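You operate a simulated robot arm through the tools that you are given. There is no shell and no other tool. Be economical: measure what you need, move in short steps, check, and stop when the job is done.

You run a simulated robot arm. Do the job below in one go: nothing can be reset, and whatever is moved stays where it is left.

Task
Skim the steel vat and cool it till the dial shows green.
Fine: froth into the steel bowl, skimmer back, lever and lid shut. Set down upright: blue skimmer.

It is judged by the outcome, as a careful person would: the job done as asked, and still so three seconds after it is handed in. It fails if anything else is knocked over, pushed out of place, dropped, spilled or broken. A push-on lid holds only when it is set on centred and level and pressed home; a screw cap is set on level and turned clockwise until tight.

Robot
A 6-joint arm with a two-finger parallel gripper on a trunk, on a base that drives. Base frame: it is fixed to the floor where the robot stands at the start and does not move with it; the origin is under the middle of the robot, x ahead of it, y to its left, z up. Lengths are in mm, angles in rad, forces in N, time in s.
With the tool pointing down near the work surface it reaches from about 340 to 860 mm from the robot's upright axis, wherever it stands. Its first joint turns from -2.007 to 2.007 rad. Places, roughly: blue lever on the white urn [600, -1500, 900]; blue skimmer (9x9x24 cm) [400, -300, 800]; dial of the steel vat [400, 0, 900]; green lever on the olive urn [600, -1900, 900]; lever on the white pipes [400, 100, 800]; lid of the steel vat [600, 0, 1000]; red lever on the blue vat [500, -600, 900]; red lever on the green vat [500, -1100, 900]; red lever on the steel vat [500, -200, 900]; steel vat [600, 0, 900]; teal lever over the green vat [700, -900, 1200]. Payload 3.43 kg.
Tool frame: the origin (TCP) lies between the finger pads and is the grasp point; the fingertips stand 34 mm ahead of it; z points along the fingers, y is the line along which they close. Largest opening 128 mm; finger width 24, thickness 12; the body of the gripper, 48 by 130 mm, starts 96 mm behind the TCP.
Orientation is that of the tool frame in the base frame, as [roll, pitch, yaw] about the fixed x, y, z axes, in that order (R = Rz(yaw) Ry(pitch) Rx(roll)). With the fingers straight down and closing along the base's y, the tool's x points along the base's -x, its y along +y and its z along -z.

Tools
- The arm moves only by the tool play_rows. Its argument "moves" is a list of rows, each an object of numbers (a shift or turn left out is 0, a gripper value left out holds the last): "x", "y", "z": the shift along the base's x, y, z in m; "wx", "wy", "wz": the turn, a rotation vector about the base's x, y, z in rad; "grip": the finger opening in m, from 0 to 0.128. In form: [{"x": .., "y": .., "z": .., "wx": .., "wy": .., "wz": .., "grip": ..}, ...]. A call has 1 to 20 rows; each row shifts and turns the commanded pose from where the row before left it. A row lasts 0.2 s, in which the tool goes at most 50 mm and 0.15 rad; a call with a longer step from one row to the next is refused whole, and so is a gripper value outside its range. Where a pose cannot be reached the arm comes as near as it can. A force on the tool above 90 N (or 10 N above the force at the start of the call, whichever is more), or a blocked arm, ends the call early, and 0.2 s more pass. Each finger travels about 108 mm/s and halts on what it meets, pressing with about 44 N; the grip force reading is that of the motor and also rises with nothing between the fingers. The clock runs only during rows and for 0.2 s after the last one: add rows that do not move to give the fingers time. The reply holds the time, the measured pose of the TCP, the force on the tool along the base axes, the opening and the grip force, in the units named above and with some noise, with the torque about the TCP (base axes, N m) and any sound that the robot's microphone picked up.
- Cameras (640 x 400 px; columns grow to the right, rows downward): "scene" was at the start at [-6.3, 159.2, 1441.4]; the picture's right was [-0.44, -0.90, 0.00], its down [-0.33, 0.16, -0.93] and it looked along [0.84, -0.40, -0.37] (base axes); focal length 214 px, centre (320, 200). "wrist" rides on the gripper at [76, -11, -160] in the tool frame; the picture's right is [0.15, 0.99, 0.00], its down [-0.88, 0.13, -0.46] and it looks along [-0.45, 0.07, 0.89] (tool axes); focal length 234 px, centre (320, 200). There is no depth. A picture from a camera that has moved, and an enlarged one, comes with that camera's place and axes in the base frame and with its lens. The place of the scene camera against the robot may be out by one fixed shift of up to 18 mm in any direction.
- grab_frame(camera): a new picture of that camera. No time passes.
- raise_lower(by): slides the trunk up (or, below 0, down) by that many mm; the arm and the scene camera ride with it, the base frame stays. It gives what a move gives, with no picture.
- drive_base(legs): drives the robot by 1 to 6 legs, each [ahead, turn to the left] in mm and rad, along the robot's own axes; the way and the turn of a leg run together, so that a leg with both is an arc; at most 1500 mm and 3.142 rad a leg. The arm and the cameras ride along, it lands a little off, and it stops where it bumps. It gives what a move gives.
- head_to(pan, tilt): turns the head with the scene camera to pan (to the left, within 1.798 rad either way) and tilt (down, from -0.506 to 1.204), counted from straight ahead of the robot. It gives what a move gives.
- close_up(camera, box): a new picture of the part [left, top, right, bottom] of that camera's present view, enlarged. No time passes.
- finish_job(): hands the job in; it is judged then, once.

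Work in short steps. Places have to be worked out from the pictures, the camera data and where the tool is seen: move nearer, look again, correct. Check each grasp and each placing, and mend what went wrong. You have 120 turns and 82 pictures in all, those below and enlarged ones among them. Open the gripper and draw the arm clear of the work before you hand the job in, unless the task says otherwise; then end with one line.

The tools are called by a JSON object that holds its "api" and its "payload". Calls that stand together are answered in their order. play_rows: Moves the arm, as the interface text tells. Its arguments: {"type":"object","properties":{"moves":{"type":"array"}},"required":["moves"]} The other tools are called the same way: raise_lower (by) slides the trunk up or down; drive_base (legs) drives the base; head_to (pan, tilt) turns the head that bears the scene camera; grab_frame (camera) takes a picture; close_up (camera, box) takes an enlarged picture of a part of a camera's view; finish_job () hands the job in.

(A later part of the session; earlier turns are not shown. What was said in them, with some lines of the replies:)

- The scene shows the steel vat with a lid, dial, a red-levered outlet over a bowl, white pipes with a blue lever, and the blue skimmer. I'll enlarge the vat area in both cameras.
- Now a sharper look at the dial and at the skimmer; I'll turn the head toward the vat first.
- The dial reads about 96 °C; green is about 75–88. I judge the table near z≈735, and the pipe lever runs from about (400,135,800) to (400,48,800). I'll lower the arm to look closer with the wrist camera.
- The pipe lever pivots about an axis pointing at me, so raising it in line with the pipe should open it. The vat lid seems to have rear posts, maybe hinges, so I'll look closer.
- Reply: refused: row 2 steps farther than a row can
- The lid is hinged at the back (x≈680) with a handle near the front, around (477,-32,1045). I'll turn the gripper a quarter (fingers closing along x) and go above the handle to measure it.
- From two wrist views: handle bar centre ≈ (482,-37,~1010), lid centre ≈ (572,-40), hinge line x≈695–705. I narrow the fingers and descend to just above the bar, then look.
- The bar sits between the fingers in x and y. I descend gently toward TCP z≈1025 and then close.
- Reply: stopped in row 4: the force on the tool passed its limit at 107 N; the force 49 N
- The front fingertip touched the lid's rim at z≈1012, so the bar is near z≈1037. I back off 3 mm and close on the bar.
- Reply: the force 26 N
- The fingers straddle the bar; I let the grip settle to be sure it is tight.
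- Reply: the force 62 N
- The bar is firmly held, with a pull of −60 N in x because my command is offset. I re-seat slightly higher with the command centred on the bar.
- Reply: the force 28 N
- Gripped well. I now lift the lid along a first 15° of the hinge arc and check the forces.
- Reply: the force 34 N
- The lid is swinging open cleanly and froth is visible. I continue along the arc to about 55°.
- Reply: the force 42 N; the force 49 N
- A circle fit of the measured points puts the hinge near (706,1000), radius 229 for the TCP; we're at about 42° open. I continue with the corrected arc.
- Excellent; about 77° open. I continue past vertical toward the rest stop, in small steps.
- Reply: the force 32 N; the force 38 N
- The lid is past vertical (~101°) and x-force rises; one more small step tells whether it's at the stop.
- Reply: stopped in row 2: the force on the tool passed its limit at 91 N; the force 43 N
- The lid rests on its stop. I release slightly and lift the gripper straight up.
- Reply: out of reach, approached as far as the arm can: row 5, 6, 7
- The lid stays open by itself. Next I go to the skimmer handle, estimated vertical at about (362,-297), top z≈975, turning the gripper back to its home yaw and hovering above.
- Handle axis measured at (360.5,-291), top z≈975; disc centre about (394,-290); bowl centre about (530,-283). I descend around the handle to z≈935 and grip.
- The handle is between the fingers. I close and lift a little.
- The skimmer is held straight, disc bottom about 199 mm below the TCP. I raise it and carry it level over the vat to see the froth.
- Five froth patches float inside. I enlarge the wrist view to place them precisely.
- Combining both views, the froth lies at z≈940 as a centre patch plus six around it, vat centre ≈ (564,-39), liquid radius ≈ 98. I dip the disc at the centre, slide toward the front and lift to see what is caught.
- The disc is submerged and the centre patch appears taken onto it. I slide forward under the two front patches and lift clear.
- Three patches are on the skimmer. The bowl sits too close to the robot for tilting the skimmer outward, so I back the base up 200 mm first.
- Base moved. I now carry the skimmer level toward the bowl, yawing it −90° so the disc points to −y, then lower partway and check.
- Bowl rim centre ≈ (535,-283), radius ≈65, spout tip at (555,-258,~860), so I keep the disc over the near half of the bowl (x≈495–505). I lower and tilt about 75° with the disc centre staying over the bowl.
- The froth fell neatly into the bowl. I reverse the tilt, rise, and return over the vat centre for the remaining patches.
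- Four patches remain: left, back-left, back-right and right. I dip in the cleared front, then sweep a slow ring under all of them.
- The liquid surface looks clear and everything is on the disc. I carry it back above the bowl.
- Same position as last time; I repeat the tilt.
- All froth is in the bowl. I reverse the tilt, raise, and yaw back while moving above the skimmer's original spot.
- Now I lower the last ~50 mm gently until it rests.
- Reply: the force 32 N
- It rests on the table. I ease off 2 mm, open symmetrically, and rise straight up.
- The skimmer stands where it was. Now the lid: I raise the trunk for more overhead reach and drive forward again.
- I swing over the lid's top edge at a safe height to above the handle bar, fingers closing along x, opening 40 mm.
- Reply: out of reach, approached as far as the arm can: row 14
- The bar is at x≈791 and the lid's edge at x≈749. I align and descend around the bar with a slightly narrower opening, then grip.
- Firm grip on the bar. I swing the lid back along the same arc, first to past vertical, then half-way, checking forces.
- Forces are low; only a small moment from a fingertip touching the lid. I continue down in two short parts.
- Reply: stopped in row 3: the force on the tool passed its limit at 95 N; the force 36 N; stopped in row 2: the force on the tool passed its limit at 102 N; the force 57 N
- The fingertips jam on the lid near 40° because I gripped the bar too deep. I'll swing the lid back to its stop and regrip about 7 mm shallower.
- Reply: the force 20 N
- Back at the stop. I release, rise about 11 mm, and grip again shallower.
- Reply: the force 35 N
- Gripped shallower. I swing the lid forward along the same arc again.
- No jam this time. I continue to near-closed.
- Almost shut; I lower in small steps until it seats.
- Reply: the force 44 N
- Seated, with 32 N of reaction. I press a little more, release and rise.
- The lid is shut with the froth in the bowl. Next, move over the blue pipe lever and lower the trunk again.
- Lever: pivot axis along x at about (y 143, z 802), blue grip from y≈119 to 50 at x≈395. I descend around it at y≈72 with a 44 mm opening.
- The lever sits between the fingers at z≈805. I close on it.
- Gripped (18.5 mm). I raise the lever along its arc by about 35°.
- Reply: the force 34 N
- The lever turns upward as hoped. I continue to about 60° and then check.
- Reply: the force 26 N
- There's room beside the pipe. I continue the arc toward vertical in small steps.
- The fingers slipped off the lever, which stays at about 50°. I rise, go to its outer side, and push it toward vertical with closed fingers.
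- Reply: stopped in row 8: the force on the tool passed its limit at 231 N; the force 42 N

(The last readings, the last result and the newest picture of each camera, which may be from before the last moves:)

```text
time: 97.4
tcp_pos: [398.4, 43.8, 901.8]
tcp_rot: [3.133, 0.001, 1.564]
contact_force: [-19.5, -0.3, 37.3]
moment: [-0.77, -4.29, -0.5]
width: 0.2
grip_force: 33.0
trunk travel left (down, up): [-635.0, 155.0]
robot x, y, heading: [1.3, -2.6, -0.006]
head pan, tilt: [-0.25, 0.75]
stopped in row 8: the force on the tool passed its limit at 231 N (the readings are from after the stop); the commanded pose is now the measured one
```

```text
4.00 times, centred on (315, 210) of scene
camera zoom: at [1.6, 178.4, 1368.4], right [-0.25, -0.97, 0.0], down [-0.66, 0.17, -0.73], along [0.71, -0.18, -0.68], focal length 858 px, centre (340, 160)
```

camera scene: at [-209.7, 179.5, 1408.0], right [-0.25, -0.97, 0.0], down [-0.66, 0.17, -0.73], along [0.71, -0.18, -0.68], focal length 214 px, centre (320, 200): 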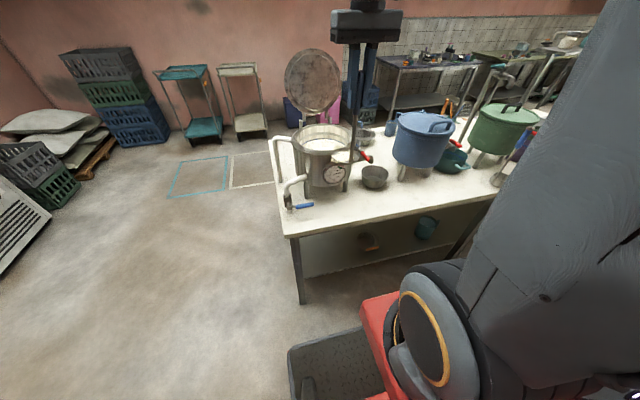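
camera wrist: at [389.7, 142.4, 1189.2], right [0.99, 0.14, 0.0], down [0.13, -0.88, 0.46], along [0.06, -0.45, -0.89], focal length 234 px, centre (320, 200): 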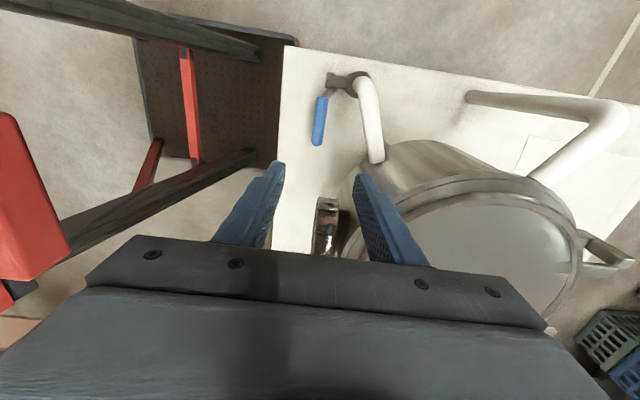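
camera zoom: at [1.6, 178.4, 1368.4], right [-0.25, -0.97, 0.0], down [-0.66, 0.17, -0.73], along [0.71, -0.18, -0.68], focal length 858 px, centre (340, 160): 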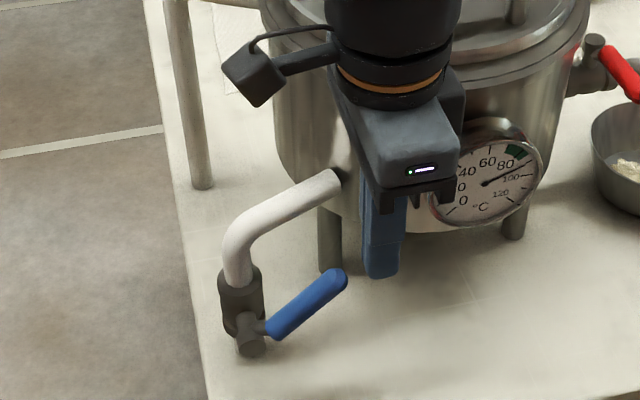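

The gripper body's corner touched the vat's rim flange. I rise away immediately, turn the gripper to home yaw so the body is narrow in x, and check for any displacement.

{"api": "play_rows", "payload": {"moves": [{"z": 0.02}, {"x": -0.02, "z": 0.04}, {"z": 0.04, "wz": 0.1428}, {"z": 0.02, "wz": 0.1428}, {"wz": 0.1428}, {"wz": 0.1428}, {"wz": 0.1428}, {"wz": 0.1428}, {"wz": 0.1428}, {"wz": 0.1428}, {"wz": 0.1428}, {"wz": 0.1428}, {"wz": 0.1428}]}}

{"api": "grab_frame", "payload": {"camera": "wrist"}}

{"api": "close_up", "payload": {"camera": "scene", "box": [270, 110, 410, 250]}}

```text
time: 100.2
tcp_pos: [378.5, 44.5, 1020.3]
tcp_rot: [3.134, 0.0, 3.137]
contact_force: [1.3, -0.2, 0.1]
moment: [0.02, 0.0, 0.02]
width: 0.0
grip_force: 33.4
trunk travel left (down, up): [-635.0, 155.0]
robot x, y, heading: [0.1, -0.1, -0.003]
head pan, tilt: [-0.25, 0.75]
```

```text
17 pictures are left
camera wrist: at [302.7, 31.0, 1179.1], right [-0.14, 0.99, 0.01], down [0.88, 0.12, 0.46], along [0.45, 0.07, -0.89], focal length 234 px, centre (320, 200)
```

wrist: 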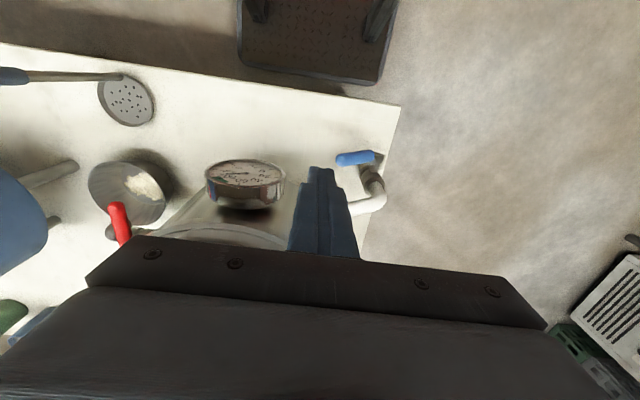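

```text
2.86 times, centred on (340, 180) of scene
camera zoom: at [4.0, 178.5, 1368.0], right [-0.25, -0.97, 0.0], down [-0.66, 0.17, -0.73], along [0.71, -0.18, -0.68], focal length 613 px, centre (263, 257)
```

zoom: 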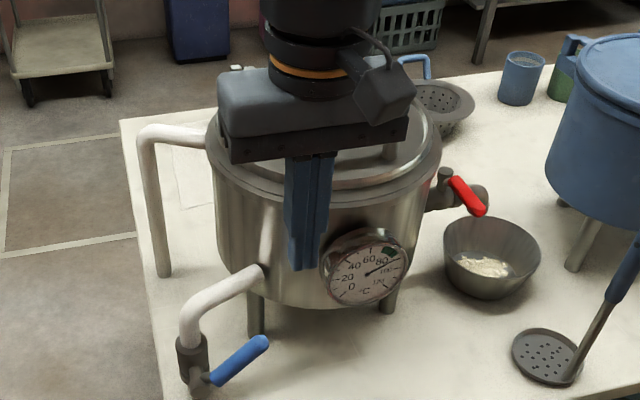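

The vat looks unmoved. With the narrow side toward it, I descend at y≈45 and push the lever in +y.

{"api": "play_rows", "payload": {"moves": [{"x": 0.014, "z": -0.04}, {"z": -0.04}, {"z": -0.04}, {"z": -0.035}, {"y": 0.015}, {"y": 0.015}, {"y": 0.012}, {"y": 0.012}, {"y": 0.012}]}}

{"api": "close_up", "payload": {"camera": "scene", "box": [270, 150, 400, 260]}}

```text
time: 101.3
tcp_pos: [392.4, 41.0, 869.6]
tcp_rot: [3.135, 0.01, 3.126]
contact_force: [-14.5, -1.1, 34.0]
moment: [-2.2, -2.17, -1.01]
width: 0.1
grip_force: 33.3
trunk travel left (down, up): [-635.0, 155.0]
robot x, y, heading: [2.2, 2.9, 0.0]
head pan, tilt: [-0.25, 0.75]
stopped in row 5: the force on the tool passed its limit at 170 N (the readings are from after the stop); the commanded pose is now the measured one
```

```text
3.64 times, centred on (335, 205) of scene
camera zoom: at [2.4, 178.5, 1368.4], right [-0.25, -0.97, 0.0], down [-0.66, 0.17, -0.73], along [0.71, -0.18, -0.68], focal length 780 px, centre (266, 182)
```

zoom: 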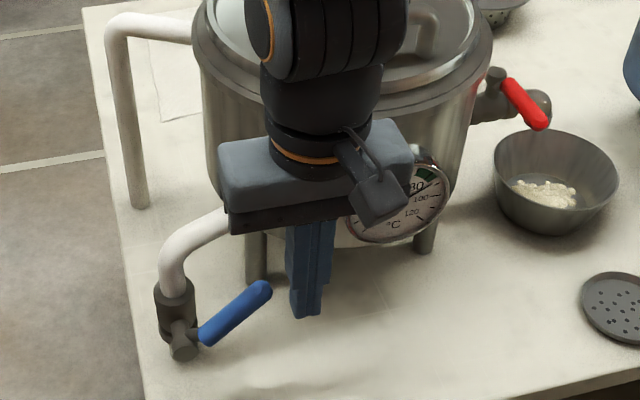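

The gripper body touched the top of the dial this time. I rise 24 mm (tips still below the lever's end) and push from there.

{"api": "play_rows", "payload": {"moves": [{"x": -0.002, "z": 0.024}, {"y": 0.01}, {"y": 0.012}, {"y": 0.012}, {"y": 0.012}, {"y": 0.01}, {"y": 0.01}, {"y": 0.01}, {}]}}

{"api": "close_up", "payload": {"camera": "scene", "box": [270, 150, 400, 260]}}

```text
time: 102.2
tcp_pos: [388.8, 60.5, 894.7]
tcp_rot: [3.136, 0.007, 3.122]
contact_force: [-8.0, -38.0, 32.7]
moment: [-0.68, -0.02, -0.15]
width: 0.1
grip_force: 32.3
trunk travel left (down, up): [-635.0, 155.0]
robot x, y, heading: [2.5, 0.4, -0.011]
head pan, tilt: [-0.25, 0.75]
stopped in row 4: the force on the tool passed its limit at 113 N (the readings are from after the stop); the commanded pose is now the measured one
```

```text
3.64 times, centred on (335, 205) of scene
camera zoom: at [4.4, 176.1, 1368.5], right [-0.26, -0.97, 0.0], down [-0.66, 0.18, -0.73], along [0.71, -0.19, -0.68], focal length 780 px, centre (266, 182)
```

zoom: 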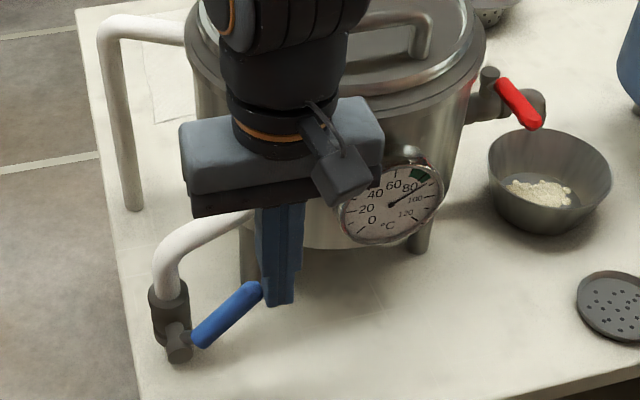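

The push didn't move it, so the lever is at its open stop, and the dial has begun to fall (~90), so cooling runs. I place the closed fingers above the lever, ready to press it shut, and read the dial.

{"api": "play_rows", "payload": {"moves": [{"y": -0.008, "z": 0.02}, {"z": 0.035}, {"x": 0.004, "y": 0.02}, {"y": 0.012}]}}

{"api": "close_up", "payload": {"camera": "scene", "box": [270, 180, 370, 260]}}

```text
time: 103.2
tcp_pos: [395.4, 88.7, 950.5]
tcp_rot: [3.137, 0.006, 3.123]
contact_force: [0.3, -0.2, 0.0]
moment: [0.01, -0.03, 0.0]
width: 0.0
grip_force: 33.6
trunk travel left (down, up): [-635.0, 155.0]
robot x, y, heading: [-0.3, -4.0, -0.01]
head pan, tilt: [-0.25, 0.75]
```

```text
5.00 times, centred on (320, 220) of scene
camera zoom: at [5.0, 178.2, 1368.0], right [-0.26, -0.97, 0.0], down [-0.66, 0.17, -0.73], along [0.71, -0.19, -0.68], focal length 1072 px, centre (320, 100)
```

zoom: 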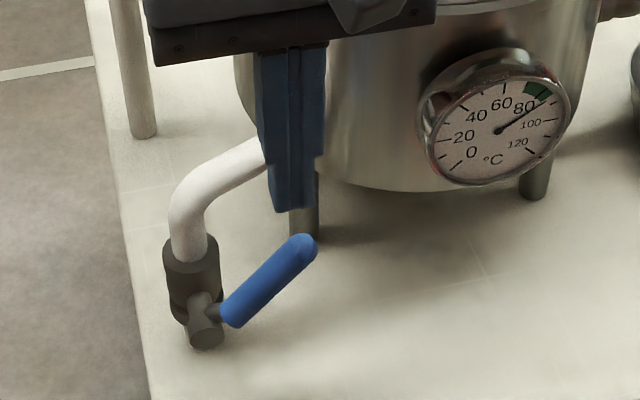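

The pointer is close to the green sector's edge (about 88). I wait about 4 s and re-read.

{"api": "play_rows", "payload": {"moves": [{}, {}, {}, {}, {}, {}, {}, {}, {}, {}, {}, {}, {}, {}, {}, {}, {}, {}]}}

{"api": "close_up", "payload": {"camera": "scene", "box": [332, 185, 372, 220]}}

```text
time: 107.0
tcp_pos: [395.9, 88.1, 950.3]
tcp_rot: [3.139, 0.005, 3.124]
contact_force: [0.2, 0.5, -0.2]
moment: [-0.03, 0.02, -0.01]
width: 0.0
grip_force: 33.2
trunk travel left (down, up): [-635.0, 155.0]
robot x, y, heading: [2.6, -0.1, -0.005]
head pan, tilt: [-0.25, 0.75]
```

```text
11.43 times, centred on (352, 202) of scene
camera zoom: at [5.1, 178.3, 1368.0], right [-0.26, -0.97, 0.0], down [-0.66, 0.17, -0.73], along [0.71, -0.19, -0.68], focal length 2451 px, centre (-46, 171)
```

zoom: 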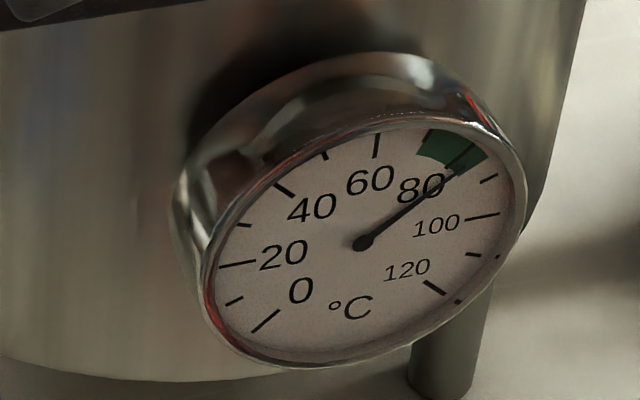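

The pointer is inside green near 82 and still falling about 1.5 °C/s. I start pressing the lever down now.

{"api": "play_rows", "payload": {"moves": [{"y": -0.008, "z": -0.02}, {"z": -0.02}, {"z": -0.012}, {"z": -0.012}, {"z": -0.012}, {"z": -0.012}, {"z": -0.008}, {"z": -0.006}]}}

{"api": "close_up", "payload": {"camera": "scene", "box": [270, 180, 380, 268]}}

```text
time: 108.8
tcp_pos: [394.6, 79.8, 847.5]
tcp_rot: [3.137, 0.009, 3.124]
contact_force: [-3.2, 0.9, 11.5]
moment: [-0.05, 0.12, 0.02]
width: 0.0
grip_force: 32.6
trunk travel left (down, up): [-635.0, 155.0]
robot x, y, heading: [4.4, 1.4, -0.011]
head pan, tilt: [-0.25, 0.75]
```

```text
4.55 times, centred on (325, 224) of scene
camera zoom: at [4.6, 178.3, 1368.2], right [-0.26, -0.97, 0.0], down [-0.66, 0.17, -0.73], along [0.71, -0.19, -0.68], focal length 975 px, centre (297, 91)
```

zoom: 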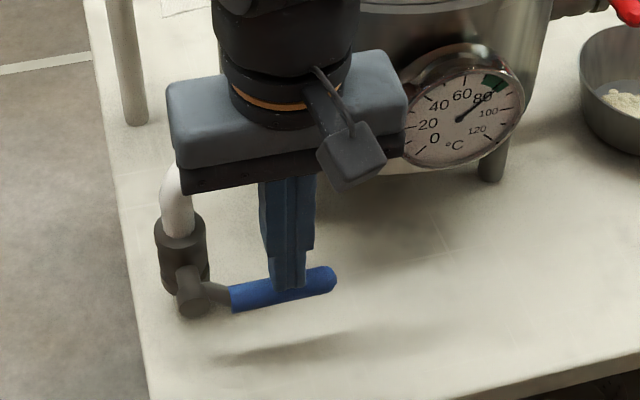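

The lever is nearly horizontal again. I press a bit further until it meets its stop.

{"api": "play_rows", "payload": {"moves": [{"z": -0.003}, {"z": -0.003}, {"z": -0.003}, {}]}}

```text
time: 109.3
tcp_pos: [396.2, 79.7, 847.4]
tcp_rot: [3.136, 0.014, 3.125]
contact_force: [-17.9, -5.6, 69.6]
moment: [-0.08, 0.54, 0.01]
width: 0.2
grip_force: 32.7
trunk travel left (down, up): [-635.0, 155.0]
robot x, y, heading: [3.7, -2.1, -0.011]
head pan, tilt: [-0.25, 0.75]
stopped in row 2: the force on the tool passed its limit at 101 N (the readings are from after the stop); the commanded pose is now the measured one
```

At the stop: shut. I rise and retreat clear of the vat, then read the dial.

{"api": "play_rows", "payload": {"moves": [{"z": 0.04}, {"z": 0.045}, {"x": -0.01, "z": 0.045}, {"x": -0.01, "z": 0.045}, {"x": -0.01, "z": 0.045}, {"x": -0.01, "z": 0.04, "grip": 0.06}]}}

{"api": "close_up", "payload": {"camera": "scene", "box": [332, 185, 372, 220]}}

{"api": "close_up", "payload": {"camera": "scene", "box": [270, 130, 450, 268]}}

```text
time: 110.8
tcp_pos: [357.0, 79.8, 1105.3]
tcp_rot: [3.136, 0.007, 3.122]
contact_force: [0.2, -0.1, 0.3]
moment: [-0.02, 0.06, 0.01]
width: 60.0
grip_force: 0.1
trunk travel left (down, up): [-635.0, 155.0]
robot x, y, heading: [2.4, -3.0, -0.009]
head pan, tilt: [-0.25, 0.75]
```

```text
11.43 times, centred on (352, 202) of scene
camera zoom: at [5.4, 178.4, 1368.0], right [-0.26, -0.97, 0.0], down [-0.66, 0.17, -0.73], along [0.71, -0.19, -0.68], focal length 2451 px, centre (-46, 171)
```

zoom: 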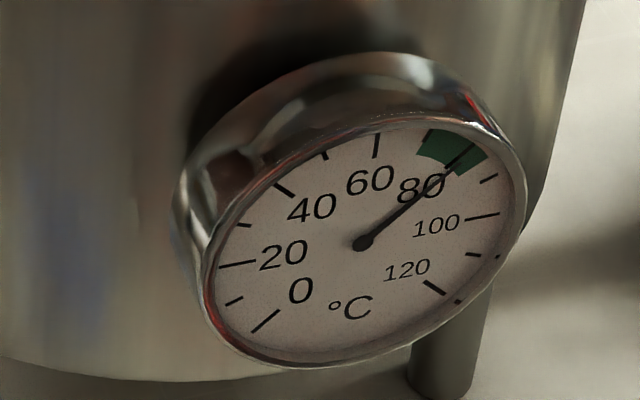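

```text
2.90 times, centred on (360, 199) of scene
camera zoom: at [5.4, 178.4, 1368.0], right [-0.26, -0.97, 0.0], down [-0.66, 0.17, -0.73], along [0.71, -0.19, -0.68], focal length 622 px, centre (204, 203)
```

zoom: 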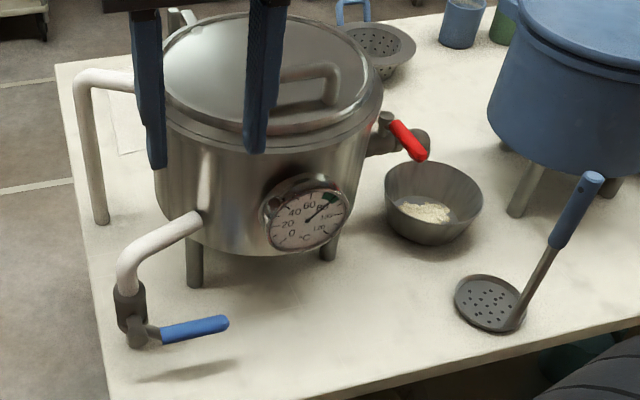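

Everything is in place; the pointer reads about 81, in green. I wait a few seconds to see whether it drifts.

{"api": "play_rows", "payload": {"moves": [{}, {}, {}, {}, {}, {}, {}, {}, {}, {}, {}, {}, {}, {}, {}, {}, {}, {}, {}, {}]}}

{"api": "close_up", "payload": {"camera": "scene", "box": [332, 185, 372, 220]}}

```text
time: 115.0
tcp_pos: [356.8, 80.9, 1103.7]
tcp_rot: [3.136, 0.01, 3.124]
contact_force: [0.0, 0.5, -0.9]
moment: [0.01, -0.01, -0.02]
width: 59.9
grip_force: 0.1
trunk travel left (down, up): [-635.0, 155.0]
robot x, y, heading: [4.1, 0.5, -0.01]
head pan, tilt: [-0.25, 0.75]
```

```text
11.43 times, centred on (352, 202) of scene
camera zoom: at [4.9, 178.3, 1368.0], right [-0.26, -0.97, 0.0], down [-0.66, 0.17, -0.73], along [0.71, -0.19, -0.68], focal length 2451 px, centre (-46, 171)
```

zoom: 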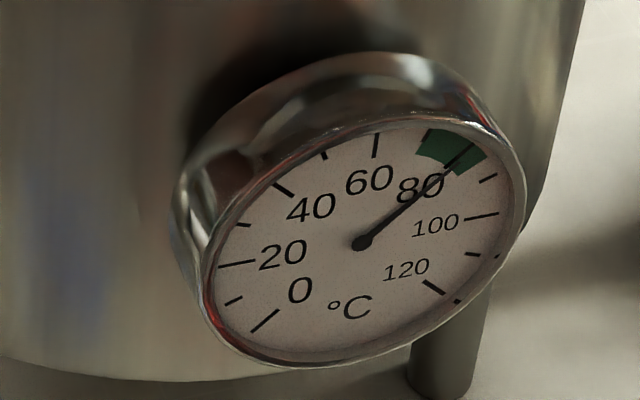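

The dial is steady in green. I draw the arm up and clear and take one last look.

{"api": "play_rows", "payload": {"moves": [{"z": 0.045}, {"z": 0.045}, {"z": 0.045}, {"z": 0.045}, {}]}}

{"api": "grab_frame", "payload": {"camera": "scene"}}

{"api": "close_up", "payload": {"camera": "scene", "box": [280, 110, 410, 200]}}

```text
time: 116.2
tcp_pos: [367.6, 81.1, 1285.3]
tcp_rot: [3.139, 0.007, 3.123]
contact_force: [-0.3, 0.2, -0.2]
moment: [0.01, -0.04, -0.03]
width: 59.9
grip_force: 0.0
out of reach, approached as far as the arm can: row 3
trunk travel left (down, up): [-635.0, 155.0]
robot x, y, heading: [-0.4, 0.0, -0.011]
head pan, tilt: [-0.25, 0.75]
```

```text
7 pictures are left
camera scene: at [4.9, 178.3, 1368.0], right [-0.26, -0.97, 0.0], down [-0.66, 0.17, -0.73], along [0.71, -0.19, -0.68], focal length 214 px, centre (320, 200)
```

scene: 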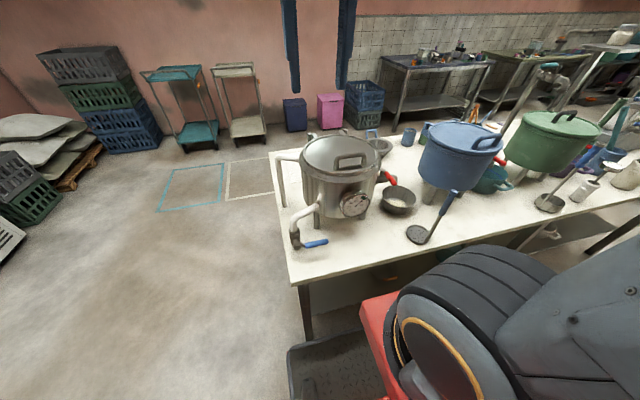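

```text
4.44 times, centred on (345, 155) of scene
camera zoom: at [4.9, 178.3, 1368.0], right [-0.26, -0.97, 0.0], down [-0.66, 0.17, -0.73], along [0.71, -0.19, -0.68], focal length 953 px, centre (209, 400)
```

zoom: 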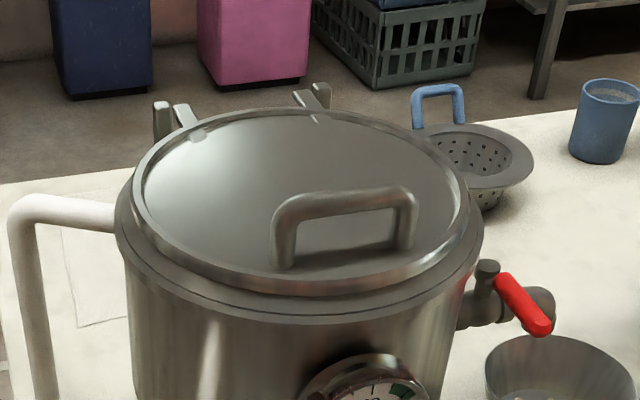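

The lid is shut, the lever is shut, the froth is in the bowl, the skimmer is upright in its place, and the dial is in green. I hand the job in.

{"api": "finish_job", "payload": {}}

```text
The job is handed in.
```

The steel vat is skimmed and cooled: all the froth is in the steel bowl, the dial held steady in green at about 81 °C, lever and lid are shut, and the blue skimmer stands upright in its old place; the gripper bumped the vat's rim and the dial along the way, with no visible shift or damage.
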